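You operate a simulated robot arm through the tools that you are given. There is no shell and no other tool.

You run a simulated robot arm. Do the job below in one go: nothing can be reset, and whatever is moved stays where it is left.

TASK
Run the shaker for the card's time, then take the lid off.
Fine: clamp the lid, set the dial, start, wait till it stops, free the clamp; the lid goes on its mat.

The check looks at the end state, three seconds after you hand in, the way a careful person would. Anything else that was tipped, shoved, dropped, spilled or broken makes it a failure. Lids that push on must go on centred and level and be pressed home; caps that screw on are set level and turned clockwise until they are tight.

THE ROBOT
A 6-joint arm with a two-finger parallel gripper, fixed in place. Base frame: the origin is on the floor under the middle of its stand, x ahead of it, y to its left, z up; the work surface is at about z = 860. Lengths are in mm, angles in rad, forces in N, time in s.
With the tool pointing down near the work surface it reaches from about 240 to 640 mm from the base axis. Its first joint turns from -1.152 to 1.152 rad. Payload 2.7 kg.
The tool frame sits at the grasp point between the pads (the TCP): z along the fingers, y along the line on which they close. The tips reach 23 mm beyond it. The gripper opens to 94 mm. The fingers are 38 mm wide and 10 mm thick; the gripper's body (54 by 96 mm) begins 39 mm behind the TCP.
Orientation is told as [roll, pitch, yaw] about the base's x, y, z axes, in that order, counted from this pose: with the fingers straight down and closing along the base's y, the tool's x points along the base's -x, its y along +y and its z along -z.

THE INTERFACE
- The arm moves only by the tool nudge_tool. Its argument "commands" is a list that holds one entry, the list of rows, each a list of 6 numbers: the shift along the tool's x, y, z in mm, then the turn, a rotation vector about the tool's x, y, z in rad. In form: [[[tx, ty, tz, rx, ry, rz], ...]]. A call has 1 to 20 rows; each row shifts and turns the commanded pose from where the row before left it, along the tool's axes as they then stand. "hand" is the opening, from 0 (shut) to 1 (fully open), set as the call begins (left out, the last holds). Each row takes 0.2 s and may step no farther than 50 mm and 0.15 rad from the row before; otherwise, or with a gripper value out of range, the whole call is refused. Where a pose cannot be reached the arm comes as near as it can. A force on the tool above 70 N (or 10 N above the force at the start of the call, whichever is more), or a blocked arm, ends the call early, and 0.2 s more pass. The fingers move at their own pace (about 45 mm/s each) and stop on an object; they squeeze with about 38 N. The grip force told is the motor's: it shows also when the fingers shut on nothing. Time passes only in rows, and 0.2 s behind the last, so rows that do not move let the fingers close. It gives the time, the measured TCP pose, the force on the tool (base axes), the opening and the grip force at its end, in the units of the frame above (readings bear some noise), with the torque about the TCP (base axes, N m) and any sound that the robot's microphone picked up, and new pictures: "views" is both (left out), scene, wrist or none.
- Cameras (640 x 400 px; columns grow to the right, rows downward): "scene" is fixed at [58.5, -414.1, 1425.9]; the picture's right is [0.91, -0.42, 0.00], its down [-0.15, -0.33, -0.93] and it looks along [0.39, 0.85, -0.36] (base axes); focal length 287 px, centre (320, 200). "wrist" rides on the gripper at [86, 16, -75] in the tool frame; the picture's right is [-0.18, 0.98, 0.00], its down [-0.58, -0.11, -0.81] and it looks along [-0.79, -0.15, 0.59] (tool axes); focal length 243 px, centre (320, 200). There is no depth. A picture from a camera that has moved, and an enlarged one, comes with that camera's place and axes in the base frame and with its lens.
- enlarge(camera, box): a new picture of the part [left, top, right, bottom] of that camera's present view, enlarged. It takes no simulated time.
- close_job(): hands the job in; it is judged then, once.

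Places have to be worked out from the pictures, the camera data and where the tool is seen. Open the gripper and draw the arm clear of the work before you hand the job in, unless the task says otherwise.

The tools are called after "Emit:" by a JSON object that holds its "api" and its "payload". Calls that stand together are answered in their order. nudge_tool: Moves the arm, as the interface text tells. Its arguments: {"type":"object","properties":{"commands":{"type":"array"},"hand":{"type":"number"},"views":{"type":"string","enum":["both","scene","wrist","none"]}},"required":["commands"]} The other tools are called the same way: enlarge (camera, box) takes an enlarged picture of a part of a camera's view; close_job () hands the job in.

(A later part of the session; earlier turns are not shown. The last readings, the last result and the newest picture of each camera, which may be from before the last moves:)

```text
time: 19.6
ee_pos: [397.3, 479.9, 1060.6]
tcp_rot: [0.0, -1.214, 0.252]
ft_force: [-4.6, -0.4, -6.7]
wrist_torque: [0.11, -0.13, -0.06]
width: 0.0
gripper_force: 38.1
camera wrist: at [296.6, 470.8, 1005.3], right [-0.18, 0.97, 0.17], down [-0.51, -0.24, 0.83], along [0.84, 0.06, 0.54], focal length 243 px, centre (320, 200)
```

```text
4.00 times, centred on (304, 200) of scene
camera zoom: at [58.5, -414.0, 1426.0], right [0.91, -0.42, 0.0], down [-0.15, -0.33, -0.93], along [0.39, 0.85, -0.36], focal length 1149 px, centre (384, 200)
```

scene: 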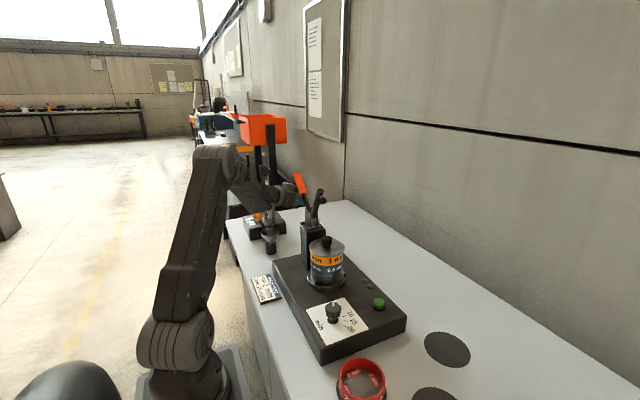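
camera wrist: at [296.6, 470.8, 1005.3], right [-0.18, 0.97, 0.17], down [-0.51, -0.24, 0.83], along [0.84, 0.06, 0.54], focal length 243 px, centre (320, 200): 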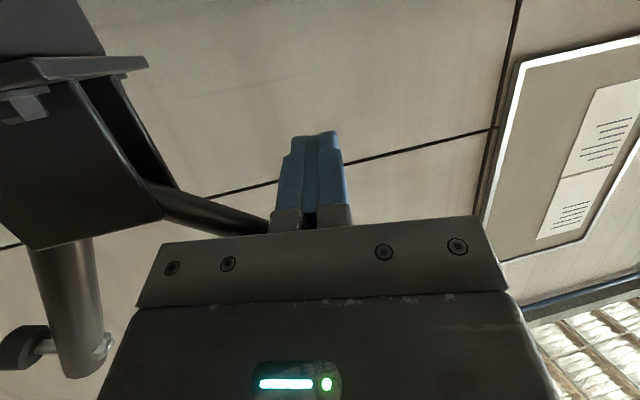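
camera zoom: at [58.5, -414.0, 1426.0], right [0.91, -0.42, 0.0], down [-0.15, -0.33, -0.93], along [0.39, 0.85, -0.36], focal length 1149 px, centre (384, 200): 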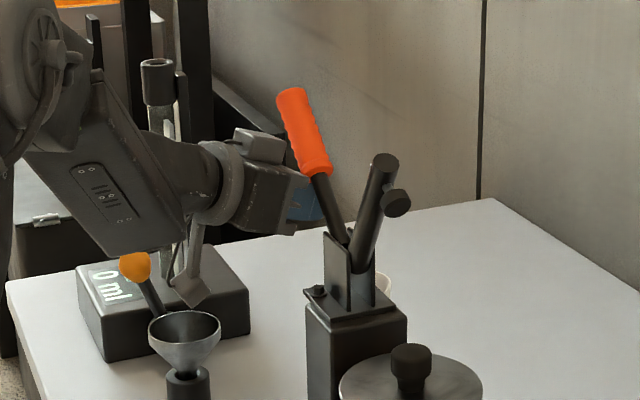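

The clamp follows: handle up, rod tipping toward the lid, with only ~7 N. I continue along the handle's arc about the hinge near (y 365, z 1020) in small steps.

Emit:
{"api": "nudge_tool", "payload": {"commands": [[[-14, -6.3, -6.95, 0, 0, 0], [-14, -6.3, -6.95, 0, 0, 0], [-7.75, -7.75, -5, 0, 0, 0], [-7.75, -7.75, -5, 0, 0, 0], [-5.8, -8.7, -4.55, 0, 0, 0], [-5.8, -8.7, -4.55, 0, 0, 0]]]}}

Emit:
{"api": "enlarge", "payload": {"camera": "scene", "box": [240, 150, 368, 250]}}

```text
time: 21.0
ee_pos: [396.9, 432.4, 1125.3]
tcp_rot: [0.002, -1.214, 0.247]
ft_force: [0.5, 0.1, 0.4]
wrist_torque: [0.02, 0.0, -0.01]
width: 0.0
gripper_force: 37.7
camera wrist: at [297.1, 423.6, 1068.9], right [-0.18, 0.97, 0.17], down [-0.51, -0.24, 0.83], along [0.84, 0.06, 0.54], focal length 243 px, centre (320, 200)
```

scene: 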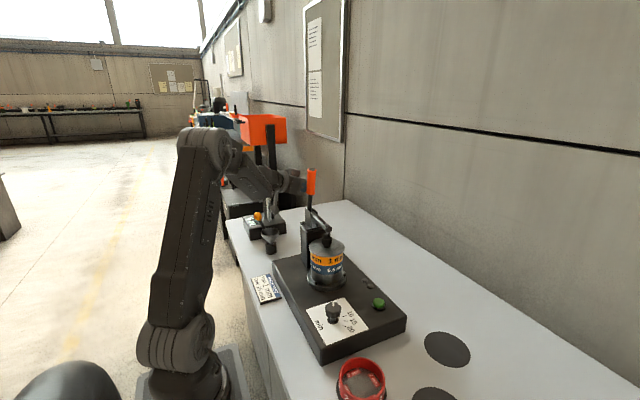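
wrist: 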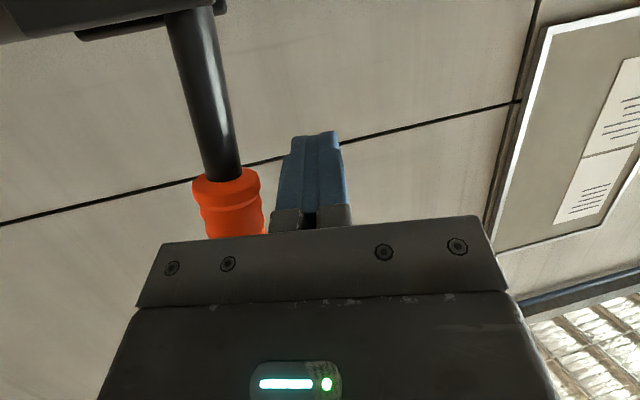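

```text
4.00 times, centred on (304, 200) of scene
camera zoom: at [58.5, -414.1, 1425.9], right [0.91, -0.42, 0.0], down [-0.15, -0.33, -0.93], along [0.39, 0.85, -0.36], focal length 1149 px, centre (384, 200)
```

zoom: 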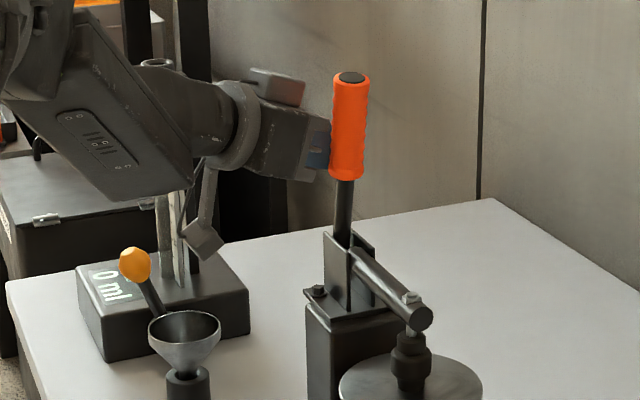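

The mechanism snapped over by itself: the rod is now horizontal with its spindle at the lid knob and there's no force on the bar. I enlarge to check whether it is fully seated.

Emit:
{"api": "enlarge", "payload": {"camera": "scene", "box": [300, 200, 364, 250]}}

Emit:
{"api": "enlarge", "payload": {"camera": "wrist", "box": [130, 0, 320, 240]}}

```text
8.00 times, centred on (332, 225) of scene
camera zoom: at [58.5, -414.1, 1425.9], right [0.91, -0.42, 0.0], down [-0.15, -0.33, -0.93], along [0.39, 0.85, -0.36], focal length 2297 px, centre (224, 0)
```

zoom: 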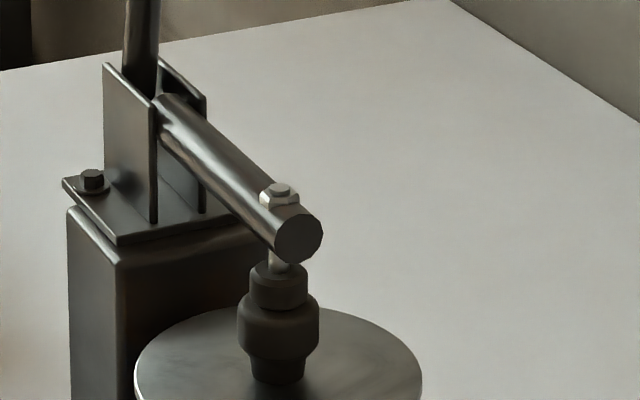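

```text
1.67 times, centred on (225, 120) of wrist
camera zoom: at [297.1, 423.6, 1068.9], right [-0.18, 0.97, 0.17], down [-0.51, -0.24, 0.83], along [0.84, 0.06, 0.54], focal length 404 px, centre (478, 333)
```

zoom: 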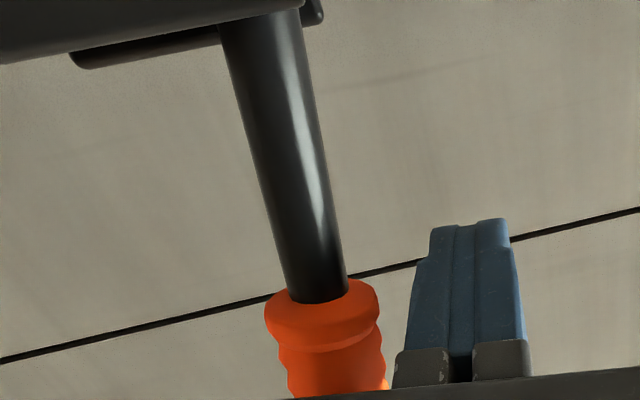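

The spindle pad sits squarely on the lid knob. I give the handle a gentle follow-up push toward −y to make sure it is at its locked stop.

Emit:
{"api": "nudge_tool", "payload": {"commands": [[[0.87, -9.69, -2.32, 0, 0, 0], [0.87, -9.69, -2.32, 0, 0, 0], [0.87, -9.69, -2.32, 0, 0, 0], [0.43, -4.85, -1.16, 0, 0, 0]]]}}

Emit:
{"api": "enlarge", "payload": {"camera": "scene", "box": [240, 150, 368, 250]}}

```text
time: 21.8
ee_pos: [393.7, 416.5, 1124.5]
tcp_rot: [0.014, -1.213, 0.266]
ft_force: [-5.4, 9.1, 0.1]
wrist_torque: [0.13, 0.04, -0.06]
width: 0.0
gripper_force: 37.8
stopped in row 3: the force on the tool passed its limit at 82 N (the readings are from after the stop); the commanded pose is now the measured one
camera wrist: at [292.6, 404.9, 1069.6], right [-0.21, 0.96, 0.18], down [-0.5, -0.26, 0.83], along [0.84, 0.08, 0.54], focal length 243 px, centre (320, 200)
```

scene: 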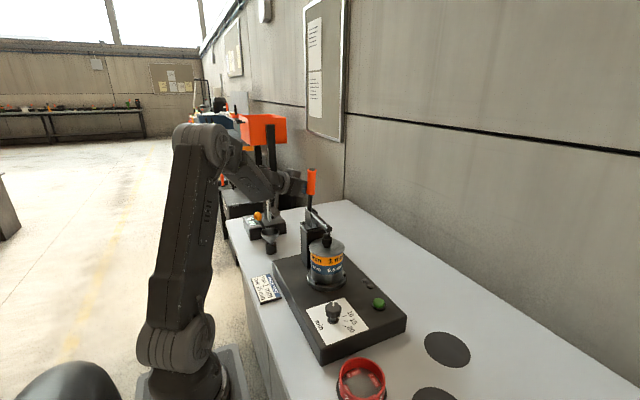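
wrist: 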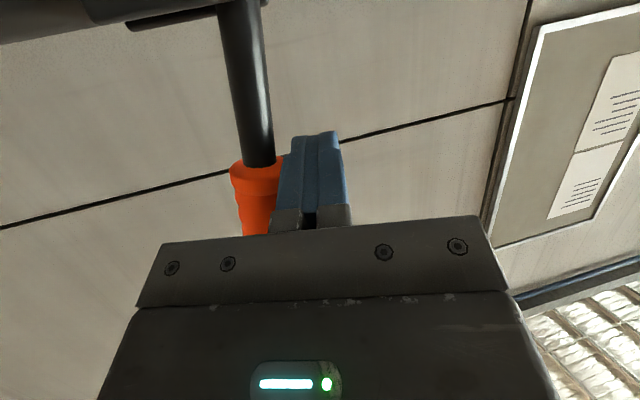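

```text
4.00 times, centred on (304, 200) of scene
camera zoom: at [58.3, -413.8, 1426.1], right [0.91, -0.42, 0.0], down [-0.15, -0.33, -0.93], along [0.39, 0.85, -0.36], focal length 1149 px, centre (384, 200)
```

zoom: 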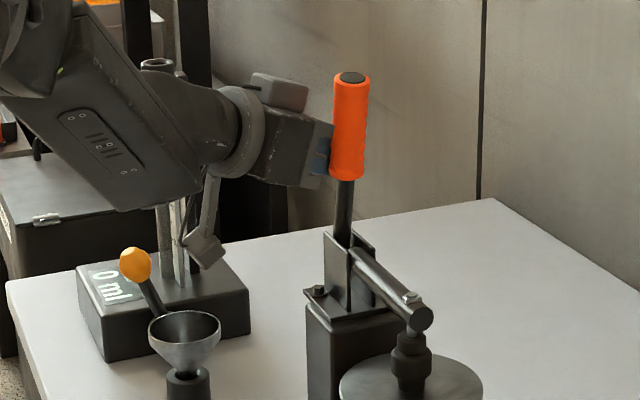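

The push met a hard stop (handle did not move), so the clamp is locked. I back off from the handle, retreat along the tool axis, and return the tool to vertical.

Emit:
{"api": "nudge_tool", "payload": {"commands": [[[-0.7, 7.75, 1.85, 0, 0, 0], [-0.7, 7.75, 1.85, 0, 0, 0], [0, 0, -40, 0, 0, 0], [0, 0, -40, 0, 0, 0], [0, 0, -40, 0, 0, 0], [0, -15, 0, 0, 0.135, 0], [0, -15, 0, 0, 0.135, 0], [0, -15, 0, 0, 0.135, 0], [0, -15, 0, 0, 0.135, 0], [0, 0, 0, 0, 0.135, 0], [0, 0, 0, 0, 0.135, 0], [0, 0, 0, 0, 0.135, 0], [0, 0, 0, 0, 0.135, 0], [0, 0, 0, 0, 0.133, 0], [0, 0, 0, 0, 0, 0]]]}}

```text
time: 25.0
ee_pos: [332.1, 327.1, 1161.2]
tcp_rot: [0.004, -0.001, 0.275]
ft_force: [-0.9, -0.1, -0.7]
wrist_torque: [-0.01, -0.02, 0.02]
width: 0.0
gripper_force: 37.8
out of reach, approached as far as the arm can: row 4, 5
camera wrist: at [244.1, 318.7, 1236.0], right [-0.09, 1.0, 0.0], down [0.59, 0.05, 0.81], along [0.8, 0.07, -0.59], focal length 243 px, centre (320, 200)
```

scene: 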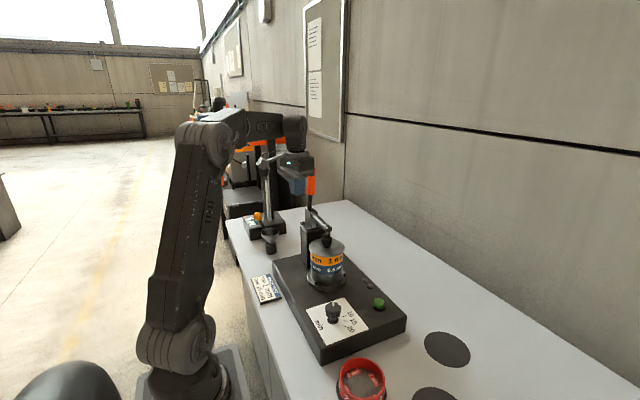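
wrist: 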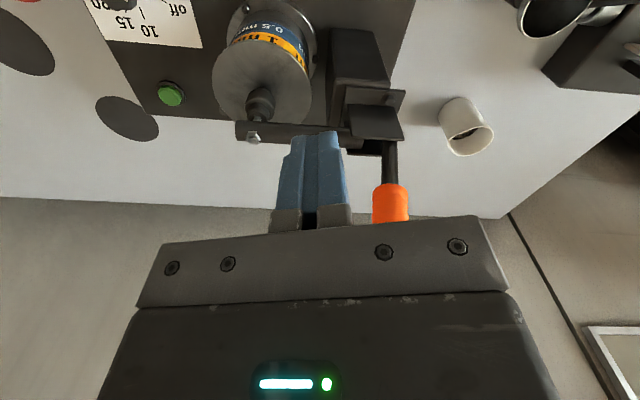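

Clamp is closed and the arm is free. Next I move over the dial near (335, 105), yawing to ~1.09 so I can twist 90° clockwise evenly about the arm's direction, with the gripper opened to ~66 mm.

Emit:
{"api": "nudge_tool", "payload": {"commands": [[[11.5, -42.9, 0, 0, 0, 0], [11.5, -42.9, 0, 0, 0, 0], [11.5, -42.9, 0, 0, 0, 0], [11.5, -42.9, 0, 0, 0, 0], [11.5, -42.9, 0, 0, 0, 0], [0, 0, 20, 0, 0, -0.136], [0, 0, 20, 0, 0, -0.136], [0, 0, 20, 0, 0, -0.136], [0, 0, 20, 0, 0, -0.136], [0, 0, 20, 0, 0, -0.136], [0, 0, 20, 0, 0, -0.136], [0, 0, 0, 0, 0, 0]]], "hand": 0.7}}

```text
time: 27.6
ee_pos: [334.4, 105.5, 1041.1]
tcp_rot: [0.001, -0.004, 1.092]
ft_force: [-0.1, 0.2, 0.5]
wrist_torque: [-0.01, 0.03, -0.01]
width: 65.9
gripper_force: 0.0
camera wrist: at [279.9, 36.0, 1114.3], right [-0.79, 0.62, 0.0], down [0.36, 0.46, 0.81], along [0.5, 0.64, -0.59], focal length 243 px, centre (320, 200)
```

scene: 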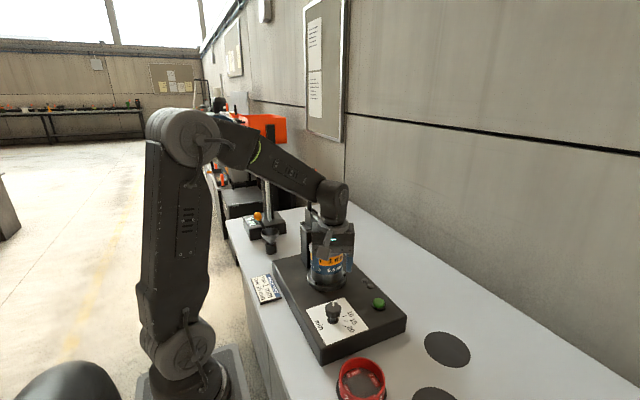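
wrist: 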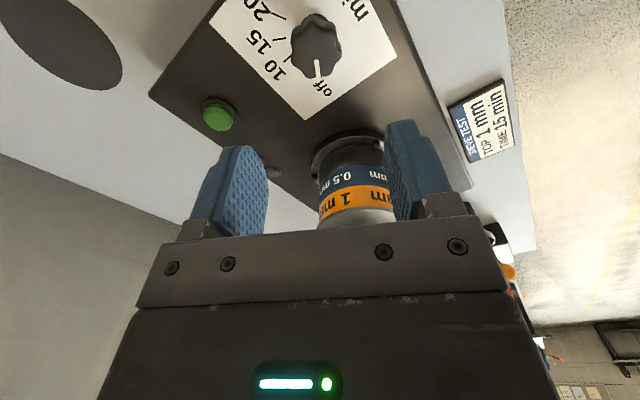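

I enlarge the dial to measure its centre relative to the tool before lowering.

Emit:
{"api": "enlarge", "payload": {"camera": "wrist", "box": [240, 0, 400, 100]}}

Emit:
{"api": "enlarge", "payload": {"camera": "scene", "box": [300, 285, 380, 335]}}

```text
4.00 times, centred on (320, 50) of wrist
camera zoom: at [279.9, 36.0, 1114.3], right [-0.79, 0.62, 0.0], down [0.36, 0.46, 0.81], along [0.5, 0.64, -0.59], focal length 970 px, centre (320, 800)
```

zoom: 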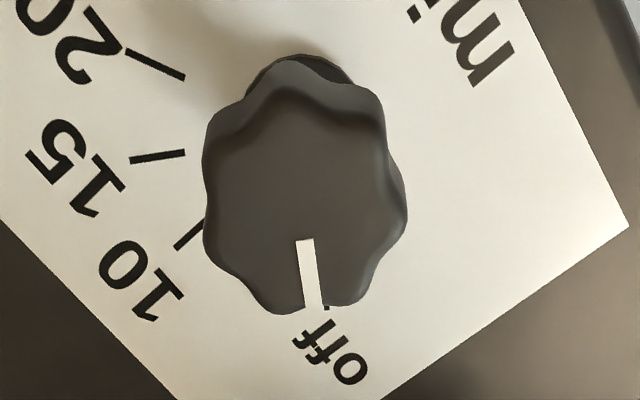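

```text
8.00 times, centred on (340, 310) of scene
camera zoom: at [58.5, -414.1, 1425.9], right [0.91, -0.42, 0.0], down [-0.15, -0.33, -0.93], along [0.39, 0.85, -0.36], focal length 2297 px, centre (160, -680)
```

zoom: 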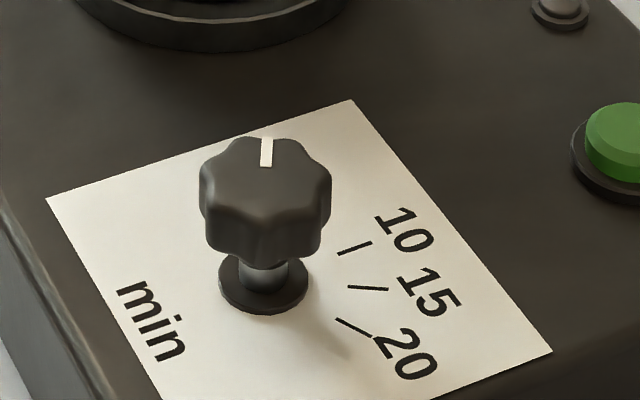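

The dial centre works out at about (335.5, 103), with its cap between z≈879 and 904. I shift the couple of millimetres, lower to z≈893 with the fingers straddling the cap, and check.

Emit:
{"api": "nudge_tool", "payload": {"commands": [[[1.7, -2.1, 30, 0, 0, 0], [0, 0, 40, 0, 0, 0], [0, 0, 40, 0, 0, 0], [0, 0, 20, 0, 0, 0], [0, 0, 18, 0, 0, 0], [0, 0, 0, 0, 0, 0]]]}}

Emit:
{"api": "enlarge", "payload": {"camera": "scene", "box": [280, 260, 408, 340]}}

```text
time: 29.0
ee_pos: [335.5, 103.7, 893.1]
tcp_rot: [0.001, -0.004, 1.089]
ft_force: [-0.3, -0.4, -0.3]
wrist_torque: [0.0, -0.02, -0.02]
width: 65.9
gripper_force: 0.1
camera wrist: at [281.1, 34.0, 966.1], right [-0.79, 0.62, 0.0], down [0.36, 0.46, 0.81], along [0.5, 0.64, -0.59], focal length 243 px, centre (320, 200)
```

scene: 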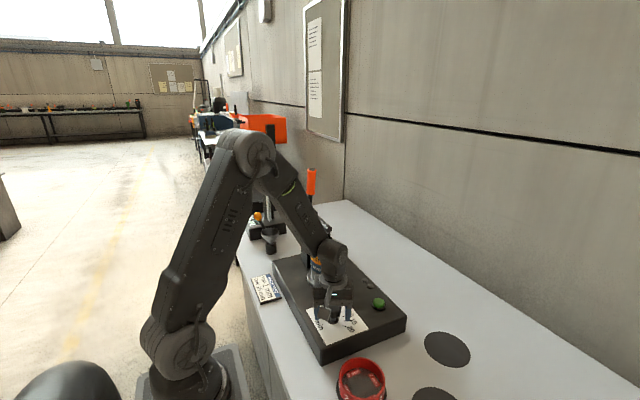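
wrist: 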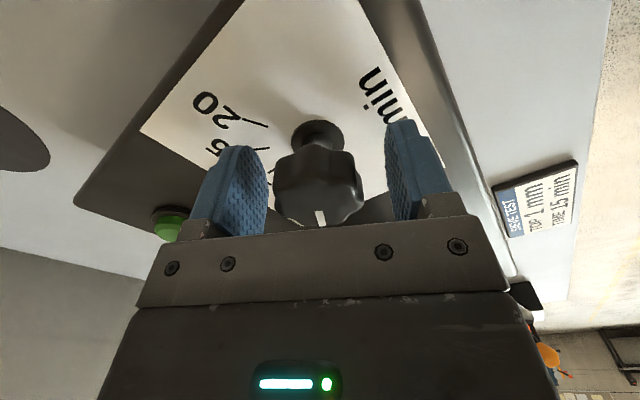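

```text
5.00 times, centred on (344, 300) of scene
camera zoom: at [58.5, -414.1, 1425.9], right [0.91, -0.42, 0.0], down [-0.15, -0.33, -0.93], along [0.39, 0.85, -0.36], focal length 1436 px, centre (200, -300)
```

zoom: 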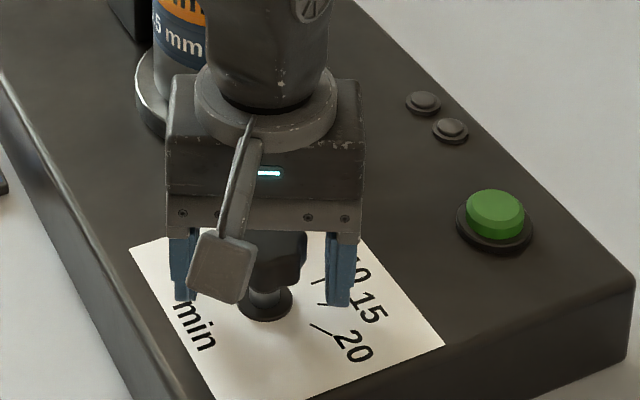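

The knob sits centred between the pads. I close on it and let the grip settle.

Emit:
{"api": "nudge_tool", "payload": {"commands": [[[0, 0, 0, 0, 0, 0], [0, 0, 0, 0, 0, 0], [0, 0, 0, 0, 0, 0], [0, 0, 0, 0, 0, 0]]], "hand": 0}}

```text
time: 30.0
ee_pos: [337.3, 103.4, 893.5]
tcp_rot: [0.0, -0.007, 1.088]
ft_force: [20.5, -16.5, -9.0]
wrist_torque: [0.04, -0.16, -0.05]
width: 42.1
gripper_force: 45.7
camera wrist: at [282.4, 33.4, 966.4], right [-0.79, 0.62, 0.0], down [0.36, 0.46, 0.81], along [0.5, 0.64, -0.59], focal length 243 px, centre (320, 200)
```

scene: 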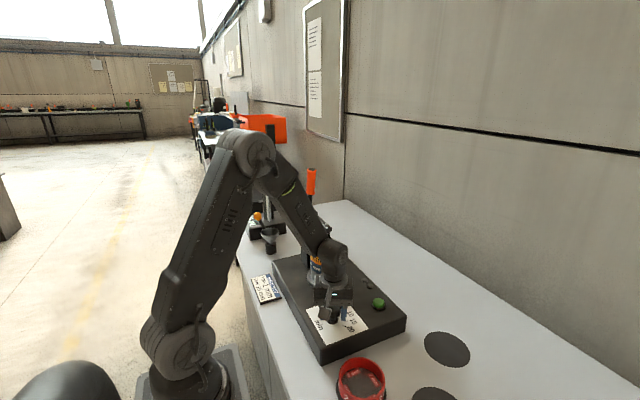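
wrist: 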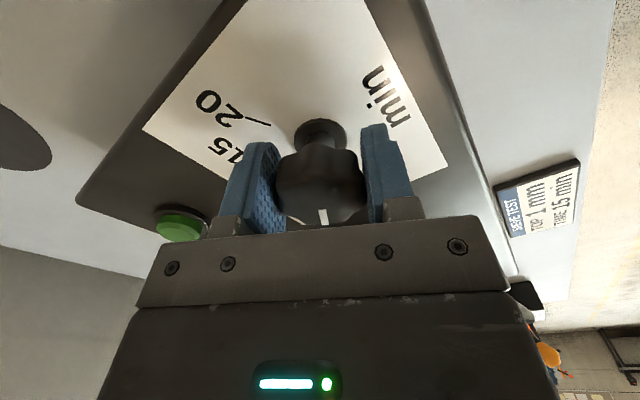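

The grip closed at 42 mm but the arm feels ~26 N sideways, so the knob axis is ~1.8 mm toward −y of the tool. I shift the command to relieve that and start twisting clockwise.

Emit:
{"api": "nudge_tool", "payload": {"commands": [[[0, -1.8, 0, 0, 0, 0], [0, 0, 0, 0, 0, 0], [0, 0, 0, 0, 0, 0.1], [0, 0, 0, 0, 0, 0.1], [0, 0, 0, 0, 0, 0.1]]]}}

```text
time: 31.2
ee_pos: [336.2, 103.5, 892.9]
tcp_rot: [0.005, -0.004, 0.79]
ft_force: [-6.1, 3.2, 2.8]
wrist_torque: [0.45, -0.92, 0.0]
width: 42.0
gripper_force: 44.9
camera wrist: at [264.2, 53.1, 966.8], right [-0.57, 0.82, 0.0], down [0.49, 0.33, 0.81], along [0.66, 0.46, -0.59], focal length 243 px, centre (320, 200)
```

scene: 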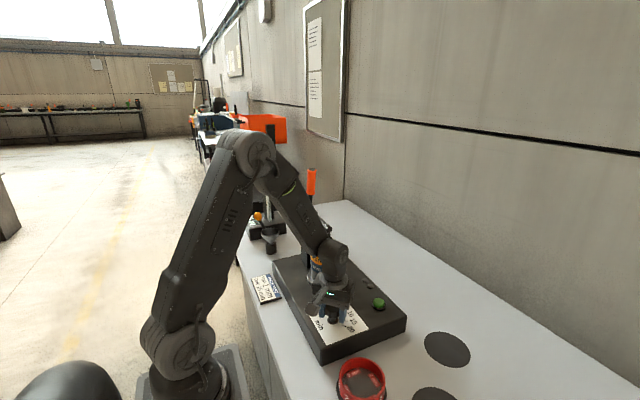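
wrist: 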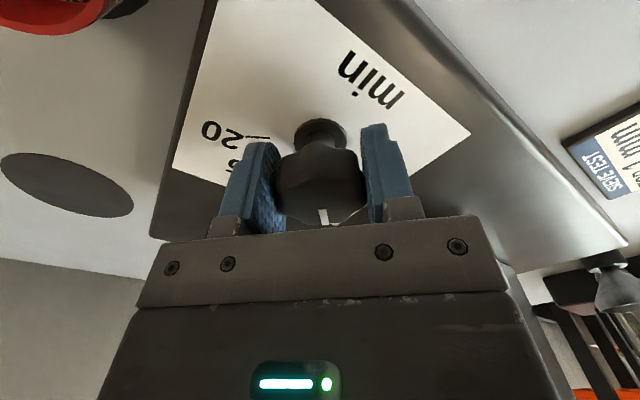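

The knob turns with the fingers without slipping. I continue the twist by the remaining ~1.27 rad so the total is 90°.

Emit:
{"api": "nudge_tool", "payload": {"commands": [[[0, 0, 0, 0, 0, 0.1273], [0, 0, 0, 0, 0, 0.1273], [0, 0, 0, 0, 0, 0.1273], [0, 0, 0, 0, 0, 0.1273], [0, 0, 0, 0, 0, 0.1273], [0, 0, 0, 0, 0, 0.1273], [0, 0, 0, 0, 0, 0.1273], [0, 0, 0, 0, 0, 0.1273], [0, 0, 0, 0, 0, 0.1273], [0, 0, 0, 0, 0, 0.1273], [0, 0, 0, 0, 0, 0]]]}}

Emit:
{"api": "enlarge", "payload": {"camera": "scene", "box": [290, 280, 386, 340]}}

Emit:
{"api": "enlarge", "payload": {"camera": "wrist", "box": [220, 100, 420, 225]}}

```text
time: 33.6
ee_pos: [339.4, 103.6, 892.3]
tcp_rot: [0.01, -0.004, -0.484]
ft_force: [8.7, 26.9, -10.9]
wrist_torque: [-0.77, 0.02, -0.06]
width: 41.3
gripper_force: 44.9
camera wrist: at [269.8, 158.0, 966.9], right [0.62, 0.78, 0.01], down [0.46, -0.37, 0.81], along [0.64, -0.5, -0.59], focal length 243 px, centre (320, 200)
```

scene: 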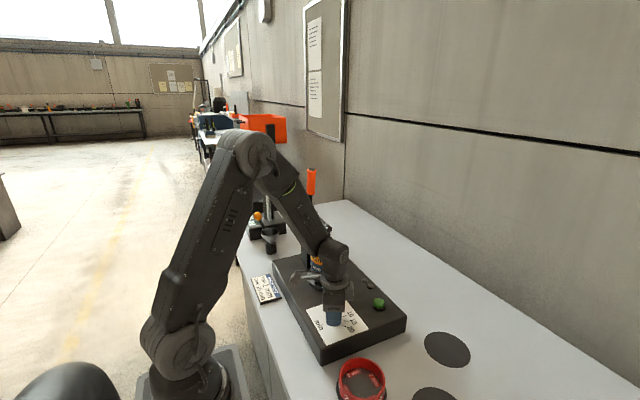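
wrist: 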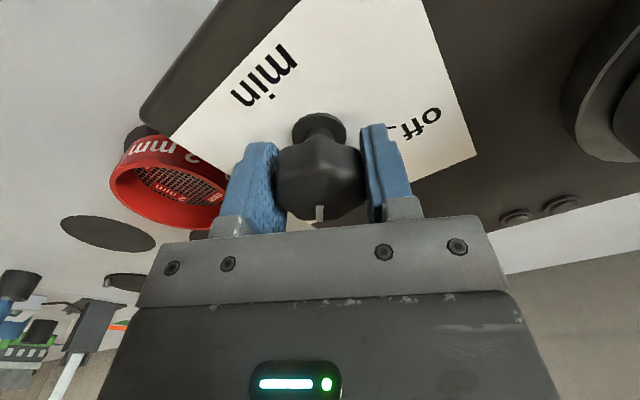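

```text
6.67 times, centred on (338, 310) of scene
camera zoom: at [58.9, -413.3, 1426.2], right [0.91, -0.42, 0.0], down [-0.15, -0.33, -0.93], along [0.39, 0.85, -0.36], focal length 1914 px, centre (200, -533)
```

zoom: 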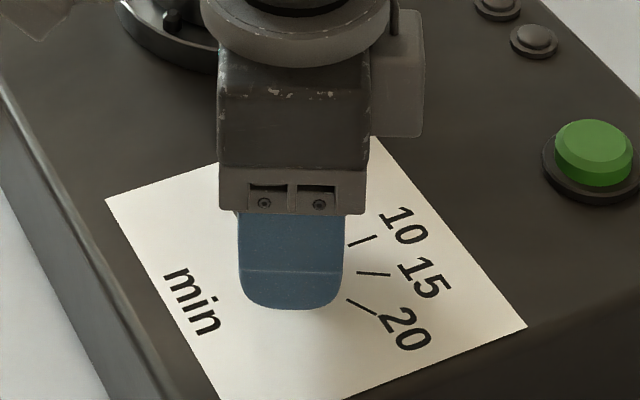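

```text
3.20 times, centred on (320, 162) of wrist
camera zoom: at [269.8, 158.0, 966.9], right [0.62, 0.78, 0.01], down [0.46, -0.37, 0.81], along [0.64, -0.5, -0.59], focal length 776 px, centre (320, 320)
```

zoom: 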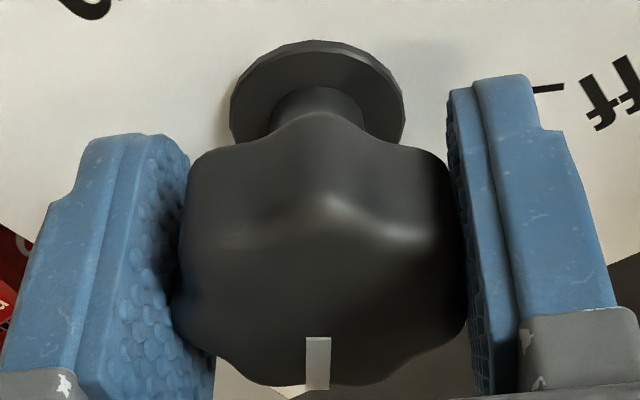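

Pointer held its place in the fingers through the 90° twist. I relieve the sideways load, open the fingers, and lift straight up to read the dial.

Emit:
{"api": "nudge_tool", "payload": {"commands": [[[0, 1.7, 0, 0, 0, 0], [0, 0, 0, 0, 0, 0]]], "views": "none"}}

Emit:
{"api": "nudge_tool", "payload": {"commands": [[[0, 0, 0, 0, 0, 0], [0, 0, 0, 0, 0, 0], [0, 0, 0, 0, 0, 0], [0, 0, -20, 0, 0, 0], [0, 0, -40, 0, 0, 0], [0, 0, -40, 0, 0, 0], [0, 0, -40, 0, 0, 0], [0, 0, 0, 0, 0, 0]]], "hand": 0.7}}

Emit:
{"api": "enlarge", "payload": {"camera": "wrist", "box": [240, 0, 400, 100]}}

Emit:
{"api": "enlarge", "payload": {"camera": "scene", "box": [290, 280, 386, 340]}}

```text
time: 34.2
ee_pos: [339.8, 105.7, 892.4]
tcp_rot: [0.006, -0.004, -0.483]
ft_force: [12.1, 9.5, -7.8]
wrist_torque: [-0.7, -0.7, 0.0]
width: 41.1
gripper_force: 44.7
```

```text
time: 36.0
ee_pos: [339.5, 104.2, 1033.9]
tcp_rot: [0.006, 0.002, -0.484]
ft_force: [-0.3, -0.7, -0.2]
wrist_torque: [-0.03, 0.0, 0.03]
width: 65.6
gripper_force: 0.1
camera wrist: at [269.8, 158.4, 1108.0], right [0.62, 0.79, 0.0], down [0.46, -0.37, 0.81], along [0.63, -0.5, -0.59], focal length 243 px, centre (320, 200)
```

scene: 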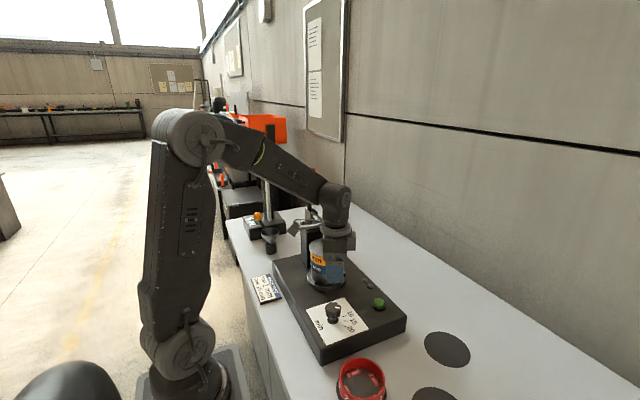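
wrist: 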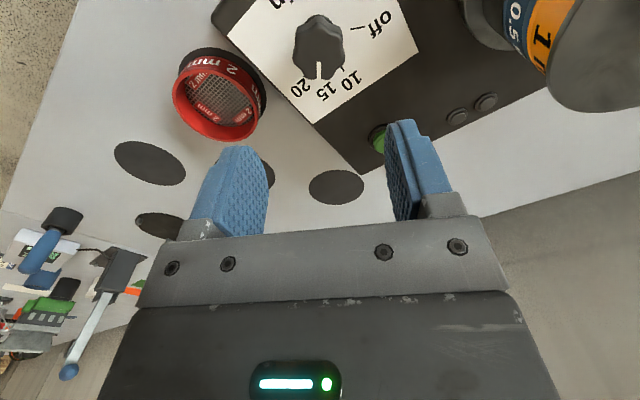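

```text
4.00 times, centred on (320, 50) of wrist
camera zoom: at [269.8, 158.4, 1108.0], right [0.62, 0.79, 0.0], down [0.46, -0.37, 0.81], along [0.63, -0.5, -0.59], focal length 970 px, centre (320, 800)
```

zoom: 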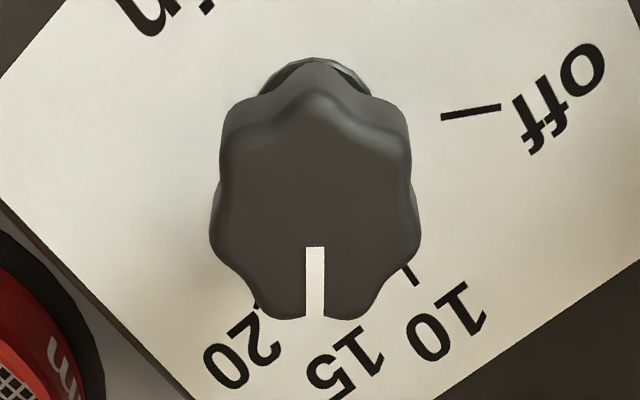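

```text
6.67 times, centred on (338, 310) of scene
camera zoom: at [58.5, -414.1, 1425.9], right [0.91, -0.42, 0.0], down [-0.15, -0.33, -0.93], along [0.39, 0.85, -0.36], focal length 1914 px, centre (200, -533)
```

zoom: 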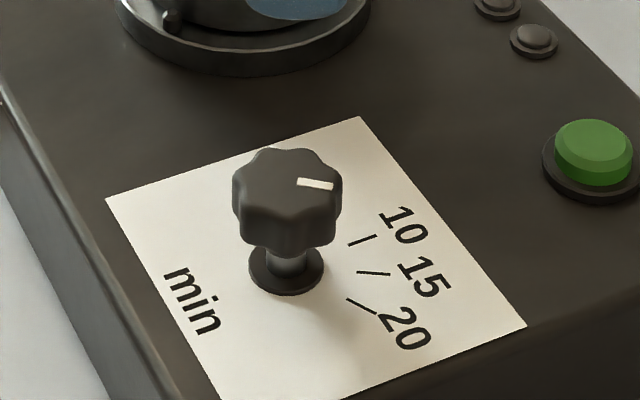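

The pointer looks near 15 but possibly a few degrees past it; I zoom further to measure its angle against the ticks.

Emit:
{"api": "enlarge", "payload": {"camera": "scene", "box": [318, 295, 358, 330]}}

Emit:
{"api": "enlarge", "payload": {"camera": "wrist", "box": [285, 10, 365, 100]}}

```text
11.43 times, centred on (338, 312) of scene
camera zoom: at [58.5, -414.1, 1425.9], right [0.91, -0.42, 0.0], down [-0.15, -0.33, -0.93], along [0.39, 0.85, -0.36], focal length 3282 px, centre (114, -1086)
```

zoom: 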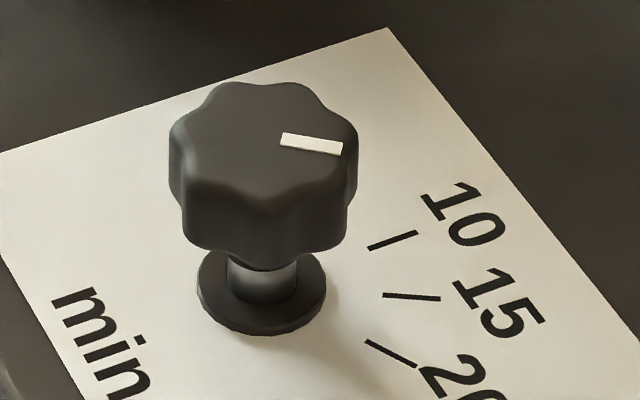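

```text
4.44 times, centred on (325, 55) of wrist
camera zoom: at [269.8, 158.4, 1108.0], right [0.62, 0.79, 0.0], down [0.46, -0.37, 0.81], along [0.63, -0.5, -0.59], focal length 1078 px, centre (298, 844)
```

zoom: 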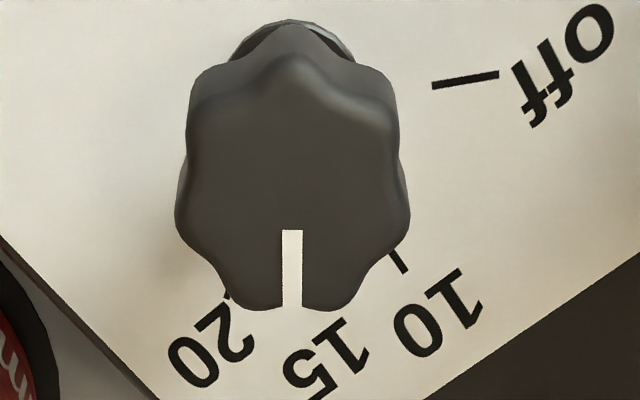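

The pointer reads about −38° while the "15" tick is at −30°, so it overshot by ~8°. I re-centre, lower onto the knob at the same yaw, and grip to turn it back that amount.

Emit:
{"api": "nudge_tool", "payload": {"commands": [[[1.5, -0.7, 30, 0, 0, 0], [0, 0, 40, 0, 0, 0], [0, 0, 40, 0, 0, 0], [0, 0, 31, 0, 0, 0], [0, 0, 0, 0, 0, 0]]], "views": "none"}}

Emit:
{"api": "nudge_tool", "payload": {"commands": [[[0, 0, 0, 0, 0, 0], [0, 0, 0, 0, 0, 0], [0, 0, 0, 0, 0, 0]]], "hand": 0}}

Emit:
{"api": "enlarge", "payload": {"camera": "wrist", "box": [220, 100, 420, 225]}}

```text
time: 37.2
ee_pos: [336.8, 103.2, 892.4]
tcp_rot: [0.006, 0.002, -0.485]
ft_force: [1.0, 0.2, -0.9]
wrist_torque: [0.0, 0.0, -0.01]
width: 65.7
gripper_force: 0.0
```

```text
time: 38.0
ee_pos: [337.3, 105.0, 892.8]
tcp_rot: [0.006, 0.001, -0.482]
ft_force: [7.4, 12.3, -7.9]
wrist_torque: [-0.37, -0.13, -0.02]
width: 41.2
gripper_force: 45.3
camera wrist: at [268.1, 158.8, 966.8], right [0.62, 0.79, 0.01], down [0.46, -0.37, 0.81], along [0.64, -0.5, -0.59], focal length 243 px, centre (320, 200)
```

scene: 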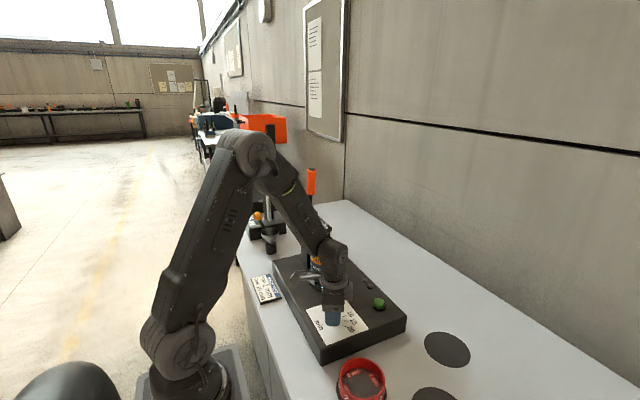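
wrist: 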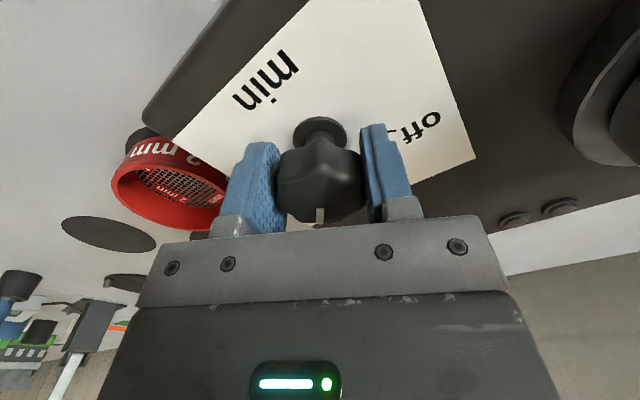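

```text
3.20 times, centred on (320, 162) of wrist
camera zoom: at [268.1, 158.8, 966.8], right [0.62, 0.79, 0.01], down [0.46, -0.37, 0.81], along [0.64, -0.5, -0.59], focal length 776 px, centre (320, 320)
```

zoom: 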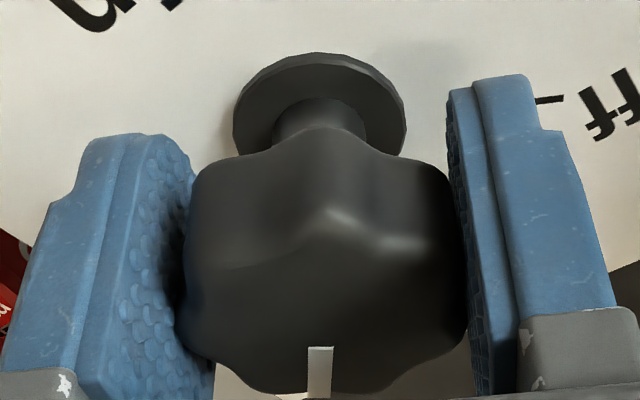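

Gripped again without disturbing the pointer. I turn it back by 0.14 rad (counter-clockwise), then release and lift to read.

Emit:
{"api": "nudge_tool", "payload": {"commands": [[[0, 1, 0, 0, 0, -0.05], [0, 0, 0, 0, 0, -0.05], [0, 0, 0, 0, 0, -0.045], [0, 0, 0, 0, 0, 0], [0, 0, 0, 0, 0, 0]]], "views": "none"}}

Emit:
{"api": "nudge_tool", "payload": {"commands": [[[0, 0, 0, 0, 0, 0], [0, 0, 0, 0, 0, 0], [0, 0, 0, 0, 0, 0], [0, 0, -20, 0, 0, 0], [0, 0, -40, 0, 0, 0], [0, 0, -40, 0, 0, 0], [0, 0, -40, 0, 0, 0], [0, 0, 0, 0, 0, 0]]], "hand": 0.7}}

Emit:
{"api": "enlarge", "payload": {"camera": "scene", "box": [318, 295, 358, 330]}}

Emit:
{"api": "enlarge", "payload": {"camera": "wrist", "box": [240, 0, 400, 100]}}

```text
time: 39.2
ee_pos: [338.1, 105.4, 892.9]
tcp_rot: [0.006, -0.001, -0.335]
ft_force: [7.4, -5.0, 22.5]
wrist_torque: [-0.43, 1.1, -0.01]
width: 41.4
gripper_force: 44.5
```

```text
time: 41.0
ee_pos: [336.6, 104.7, 1033.4]
tcp_rot: [0.006, 0.0, -0.336]
ft_force: [0.9, 0.4, 0.4]
wrist_torque: [0.0, -0.01, 0.04]
width: 65.8
gripper_force: 0.1
camera wrist: at [260.2, 148.1, 1107.2], right [0.5, 0.87, 0.01], down [0.51, -0.3, 0.81], along [0.7, -0.4, -0.59], focal length 243 px, centre (320, 200)
```

scene: 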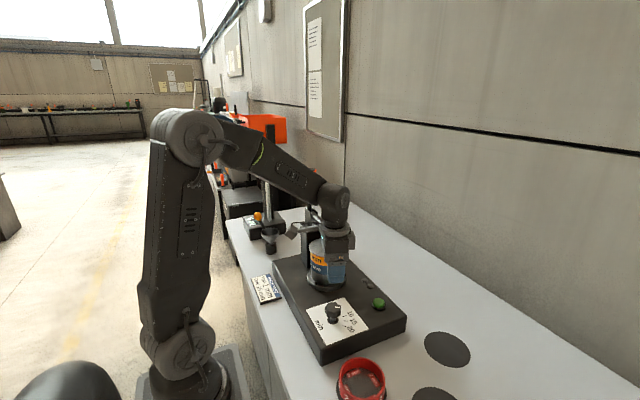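
wrist: 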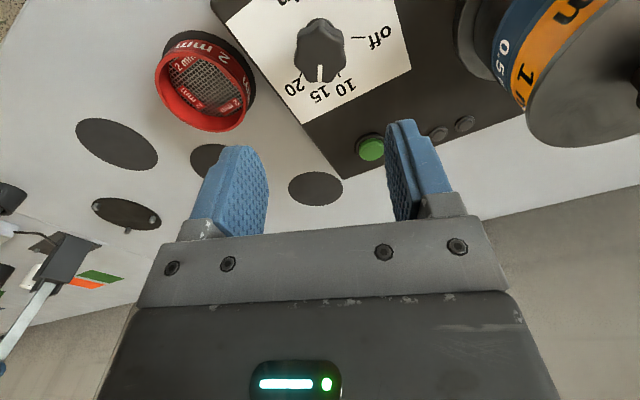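

```text
11.43 times, centred on (338, 312) of scene
camera zoom: at [58.5, -414.1, 1425.9], right [0.91, -0.42, 0.0], down [-0.15, -0.33, -0.93], along [0.39, 0.85, -0.36], focal length 3282 px, centre (114, -1086)
```

zoom: 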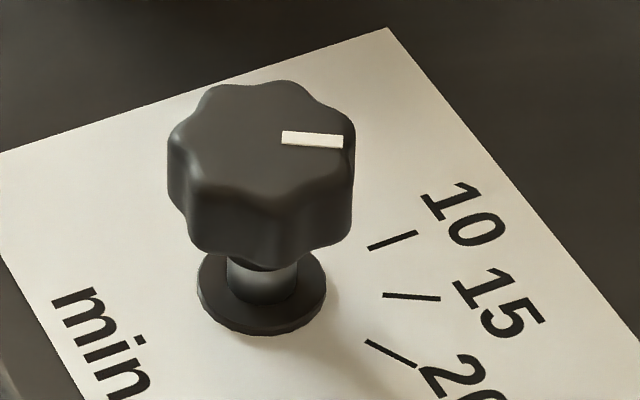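

```text
4.00 times, centred on (320, 50) of wrist
camera zoom: at [260.2, 148.1, 1107.2], right [0.5, 0.87, 0.01], down [0.51, -0.3, 0.81], along [0.7, -0.4, -0.59], focal length 970 px, centre (320, 800)
```

zoom: 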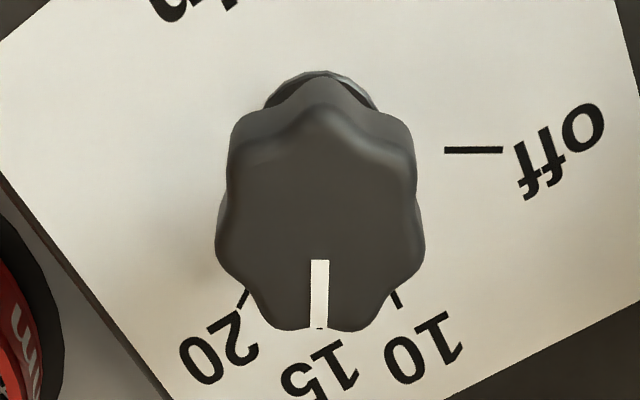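

The pointer now lies exactly parallel to the "15" tick in both views. I close the fingers and move above the green button near (472, 99).

Emit:
{"api": "nudge_tool", "payload": {"commands": [[[0, 0, 0, 0, 0, -0.134], [0, 0, 0, 0, 0, -0.134], [0, 0, 0, 0, 0, -0.134], [0, 0, 0, 0, 0, -0.134], [-33, -8.1, 0, 0, 0, 0], [-33, -8.1, 0, 0, 0, 0], [-33, -8.1, 0, 0, 0, 0], [-33, -8.1, 0, 0, 0, 0], [0, 0, 0, 0, 0, 0]]], "hand": 0}}

Emit:
{"api": "enlarge", "payload": {"camera": "wrist", "box": [240, 0, 400, 100]}}

```text
time: 43.0
ee_pos: [473.6, 99.8, 1032.2]
tcp_rot: [0.004, -0.003, 0.2]
ft_force: [0.2, 0.2, -1.5]
wrist_torque: [0.05, 0.0, -0.02]
width: 0.0
gripper_force: 37.8
camera wrist: at [385.0, 98.1, 1106.4], right [-0.01, 1.0, 0.01], down [0.59, 0.0, 0.81], along [0.81, 0.01, -0.59], focal length 243 px, centre (320, 200)
```

scene: 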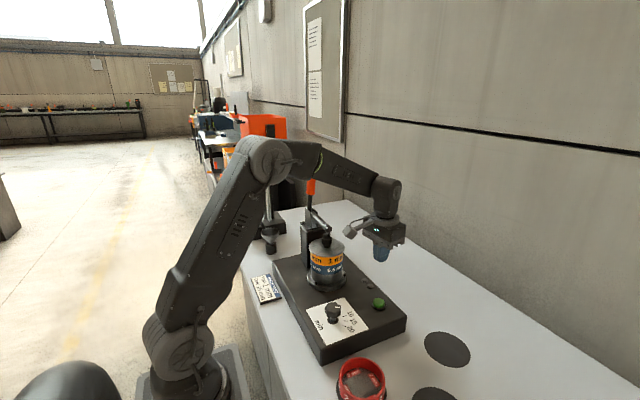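
wrist: 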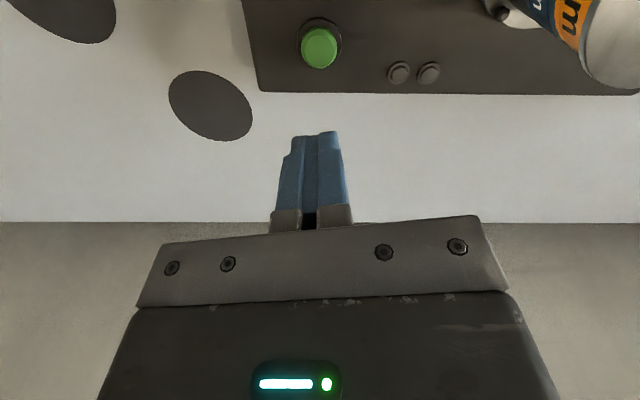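

```text
4.00 times, centred on (320, 50) of wrist
camera zoom: at [385.0, 98.1, 1106.4], right [-0.01, 1.0, 0.01], down [0.59, 0.0, 0.81], along [0.81, 0.01, -0.59], focal length 970 px, centre (320, 800)
```

zoom: 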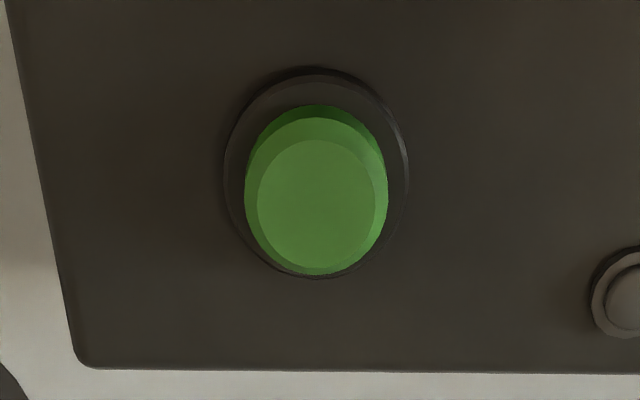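

The button lies about 4–5 mm further out than the tool axis. I shift outward 4 mm and descend to just above the button, then press in small guarded steps.

Emit:
{"api": "nudge_tool", "payload": {"commands": [[[-4.5, 0, 40, 0, 0, 0], [0, 0, 40, 0, 0, 0], [0, 0, 35, 0, 0, 0], [0, 0, 0, 0, 0, 0]]]}}

Emit:
{"api": "enlarge", "payload": {"camera": "scene", "box": [330, 255, 426, 330]}}

```text
time: 44.0
ee_pos: [476.8, 101.0, 916.5]
tcp_rot: [0.006, -0.003, 0.2]
ft_force: [0.8, 0.4, -0.3]
wrist_torque: [0.0, -0.02, 0.01]
width: 0.0
gripper_force: 38.0
camera wrist: at [389.6, 99.2, 990.5], right [-0.01, 1.0, 0.01], down [0.59, 0.0, 0.81], along [0.81, 0.01, -0.59], focal length 243 px, centre (320, 200)
```

scene: 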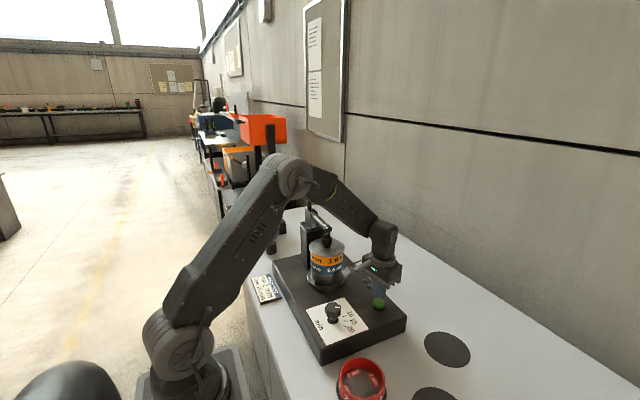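
wrist: 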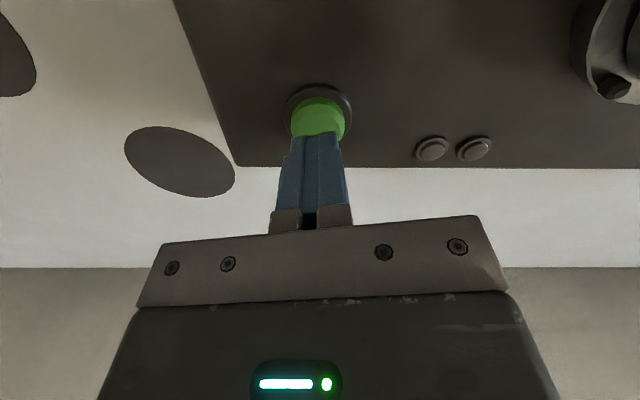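

```text
5.33 times, centred on (378, 292) of scene
camera zoom: at [58.5, -414.1, 1425.9], right [0.91, -0.42, 0.0], down [-0.15, -0.33, -0.93], along [0.39, 0.85, -0.36], focal length 1532 px, centre (11, -293)
```

zoom: 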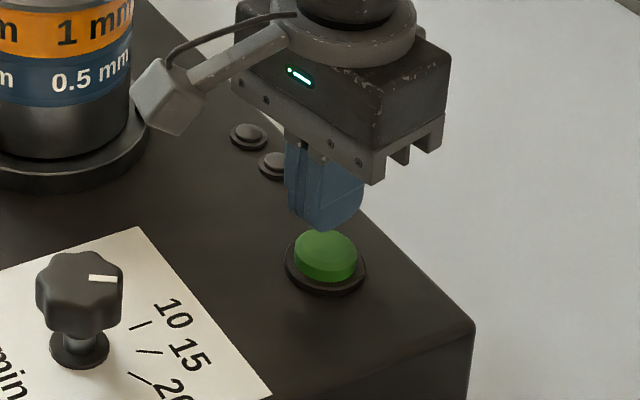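

The fingertips hang right over the green button. I press down in 3 mm steps, watching force and sound.

Emit:
{"api": "nudge_tool", "payload": {"commands": [[[0, 0, 5, 0, 0, 0], [0, 0, 5, 0, 0, 0], [0, 0, 3, 0, 0, 0], [0, 0, 3, 0, 0, 0]]]}}

```text
time: 45.0
ee_pos: [477.1, 101.1, 902.1]
tcp_rot: [0.005, -0.003, 0.198]
ft_force: [-0.7, 0.0, -0.7]
wrist_torque: [0.0, -0.02, 0.03]
width: 0.2
gripper_force: 38.2
camera wrist: at [389.1, 98.9, 974.7], right [-0.01, 1.0, 0.01], down [0.59, 0.0, 0.81], along [0.81, 0.01, -0.59], focal length 243 px, centre (320, 200)
```

scene: 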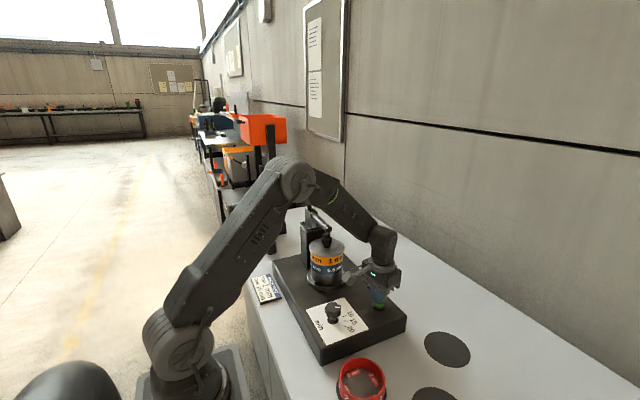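
wrist: 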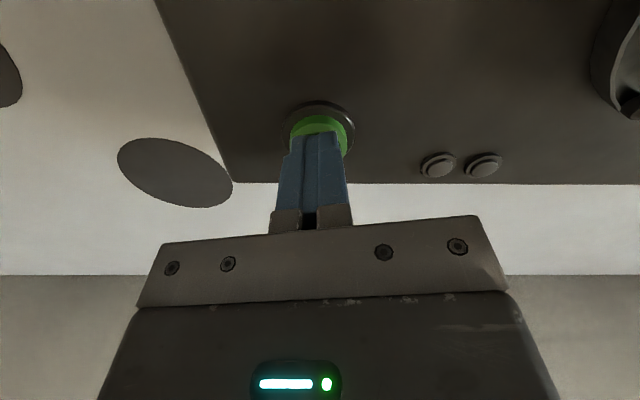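

No contact yet at z≈902; I keep lowering in 2 mm steps.

Emit:
{"api": "nudge_tool", "payload": {"commands": [[[0, 0, 2, 0, 0, 0], [0, 0, 2, 0, 0, 0], [0, 0, 2, 0, 0, 0]]], "views": "wrist"}}

```text
time: 45.8
ee_pos: [477.4, 99.4, 895.2]
tcp_rot: [0.004, -0.004, 0.199]
ft_force: [-0.5, -0.3, 2.6]
wrist_torque: [0.0, 0.01, 0.03]
width: 0.0
gripper_force: 37.8
heard: click
camera wrist: at [389.0, 98.7, 969.4], right [-0.01, 1.0, 0.01], down [0.59, 0.0, 0.81], along [0.81, 0.01, -0.59], focal length 243 px, centre (320, 200)
```

wrist: 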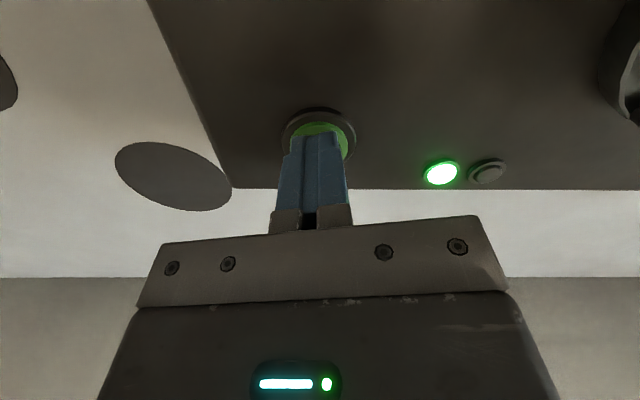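

A click, and the running lamp lit green: the shaker has started. I lift straight off the button and wait clear of it.

Emit:
{"api": "nudge_tool", "payload": {"commands": [[[0, 0, -10, 0, 0, 0], [0, 0, -30, 0, 0, 0], [0, 0, -40, 0, 0, 0], [0, 0, -40, 0, 0, 0], [0, 0, 0, 0, 0, 0], [0, 0, 0, 0, 0, 0], [0, 0, 0, 0, 0, 0]]]}}

```text
time: 47.4
ee_pos: [478.5, 100.3, 1015.4]
tcp_rot: [0.003, -0.001, 0.198]
ft_force: [-1.1, 0.2, -1.2]
wrist_torque: [0.0, 0.0, 0.03]
width: 0.0
gripper_force: 38.3
camera wrist: at [389.5, 97.9, 1090.0], right [-0.01, 1.0, 0.01], down [0.59, 0.0, 0.81], along [0.81, 0.01, -0.59], focal length 243 px, centre (320, 200)
```

scene: 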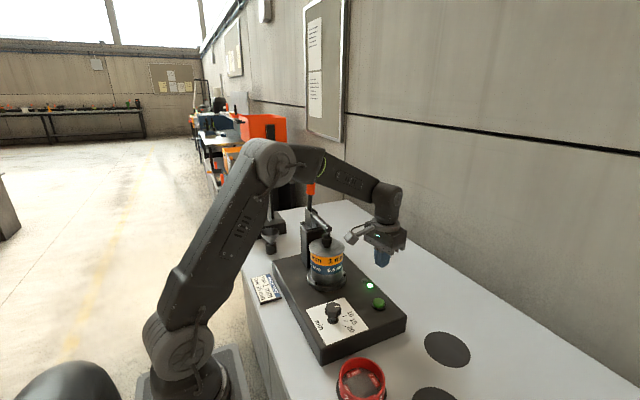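
wrist: 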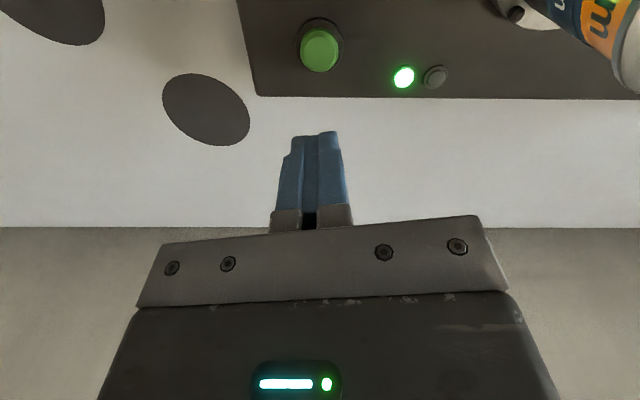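

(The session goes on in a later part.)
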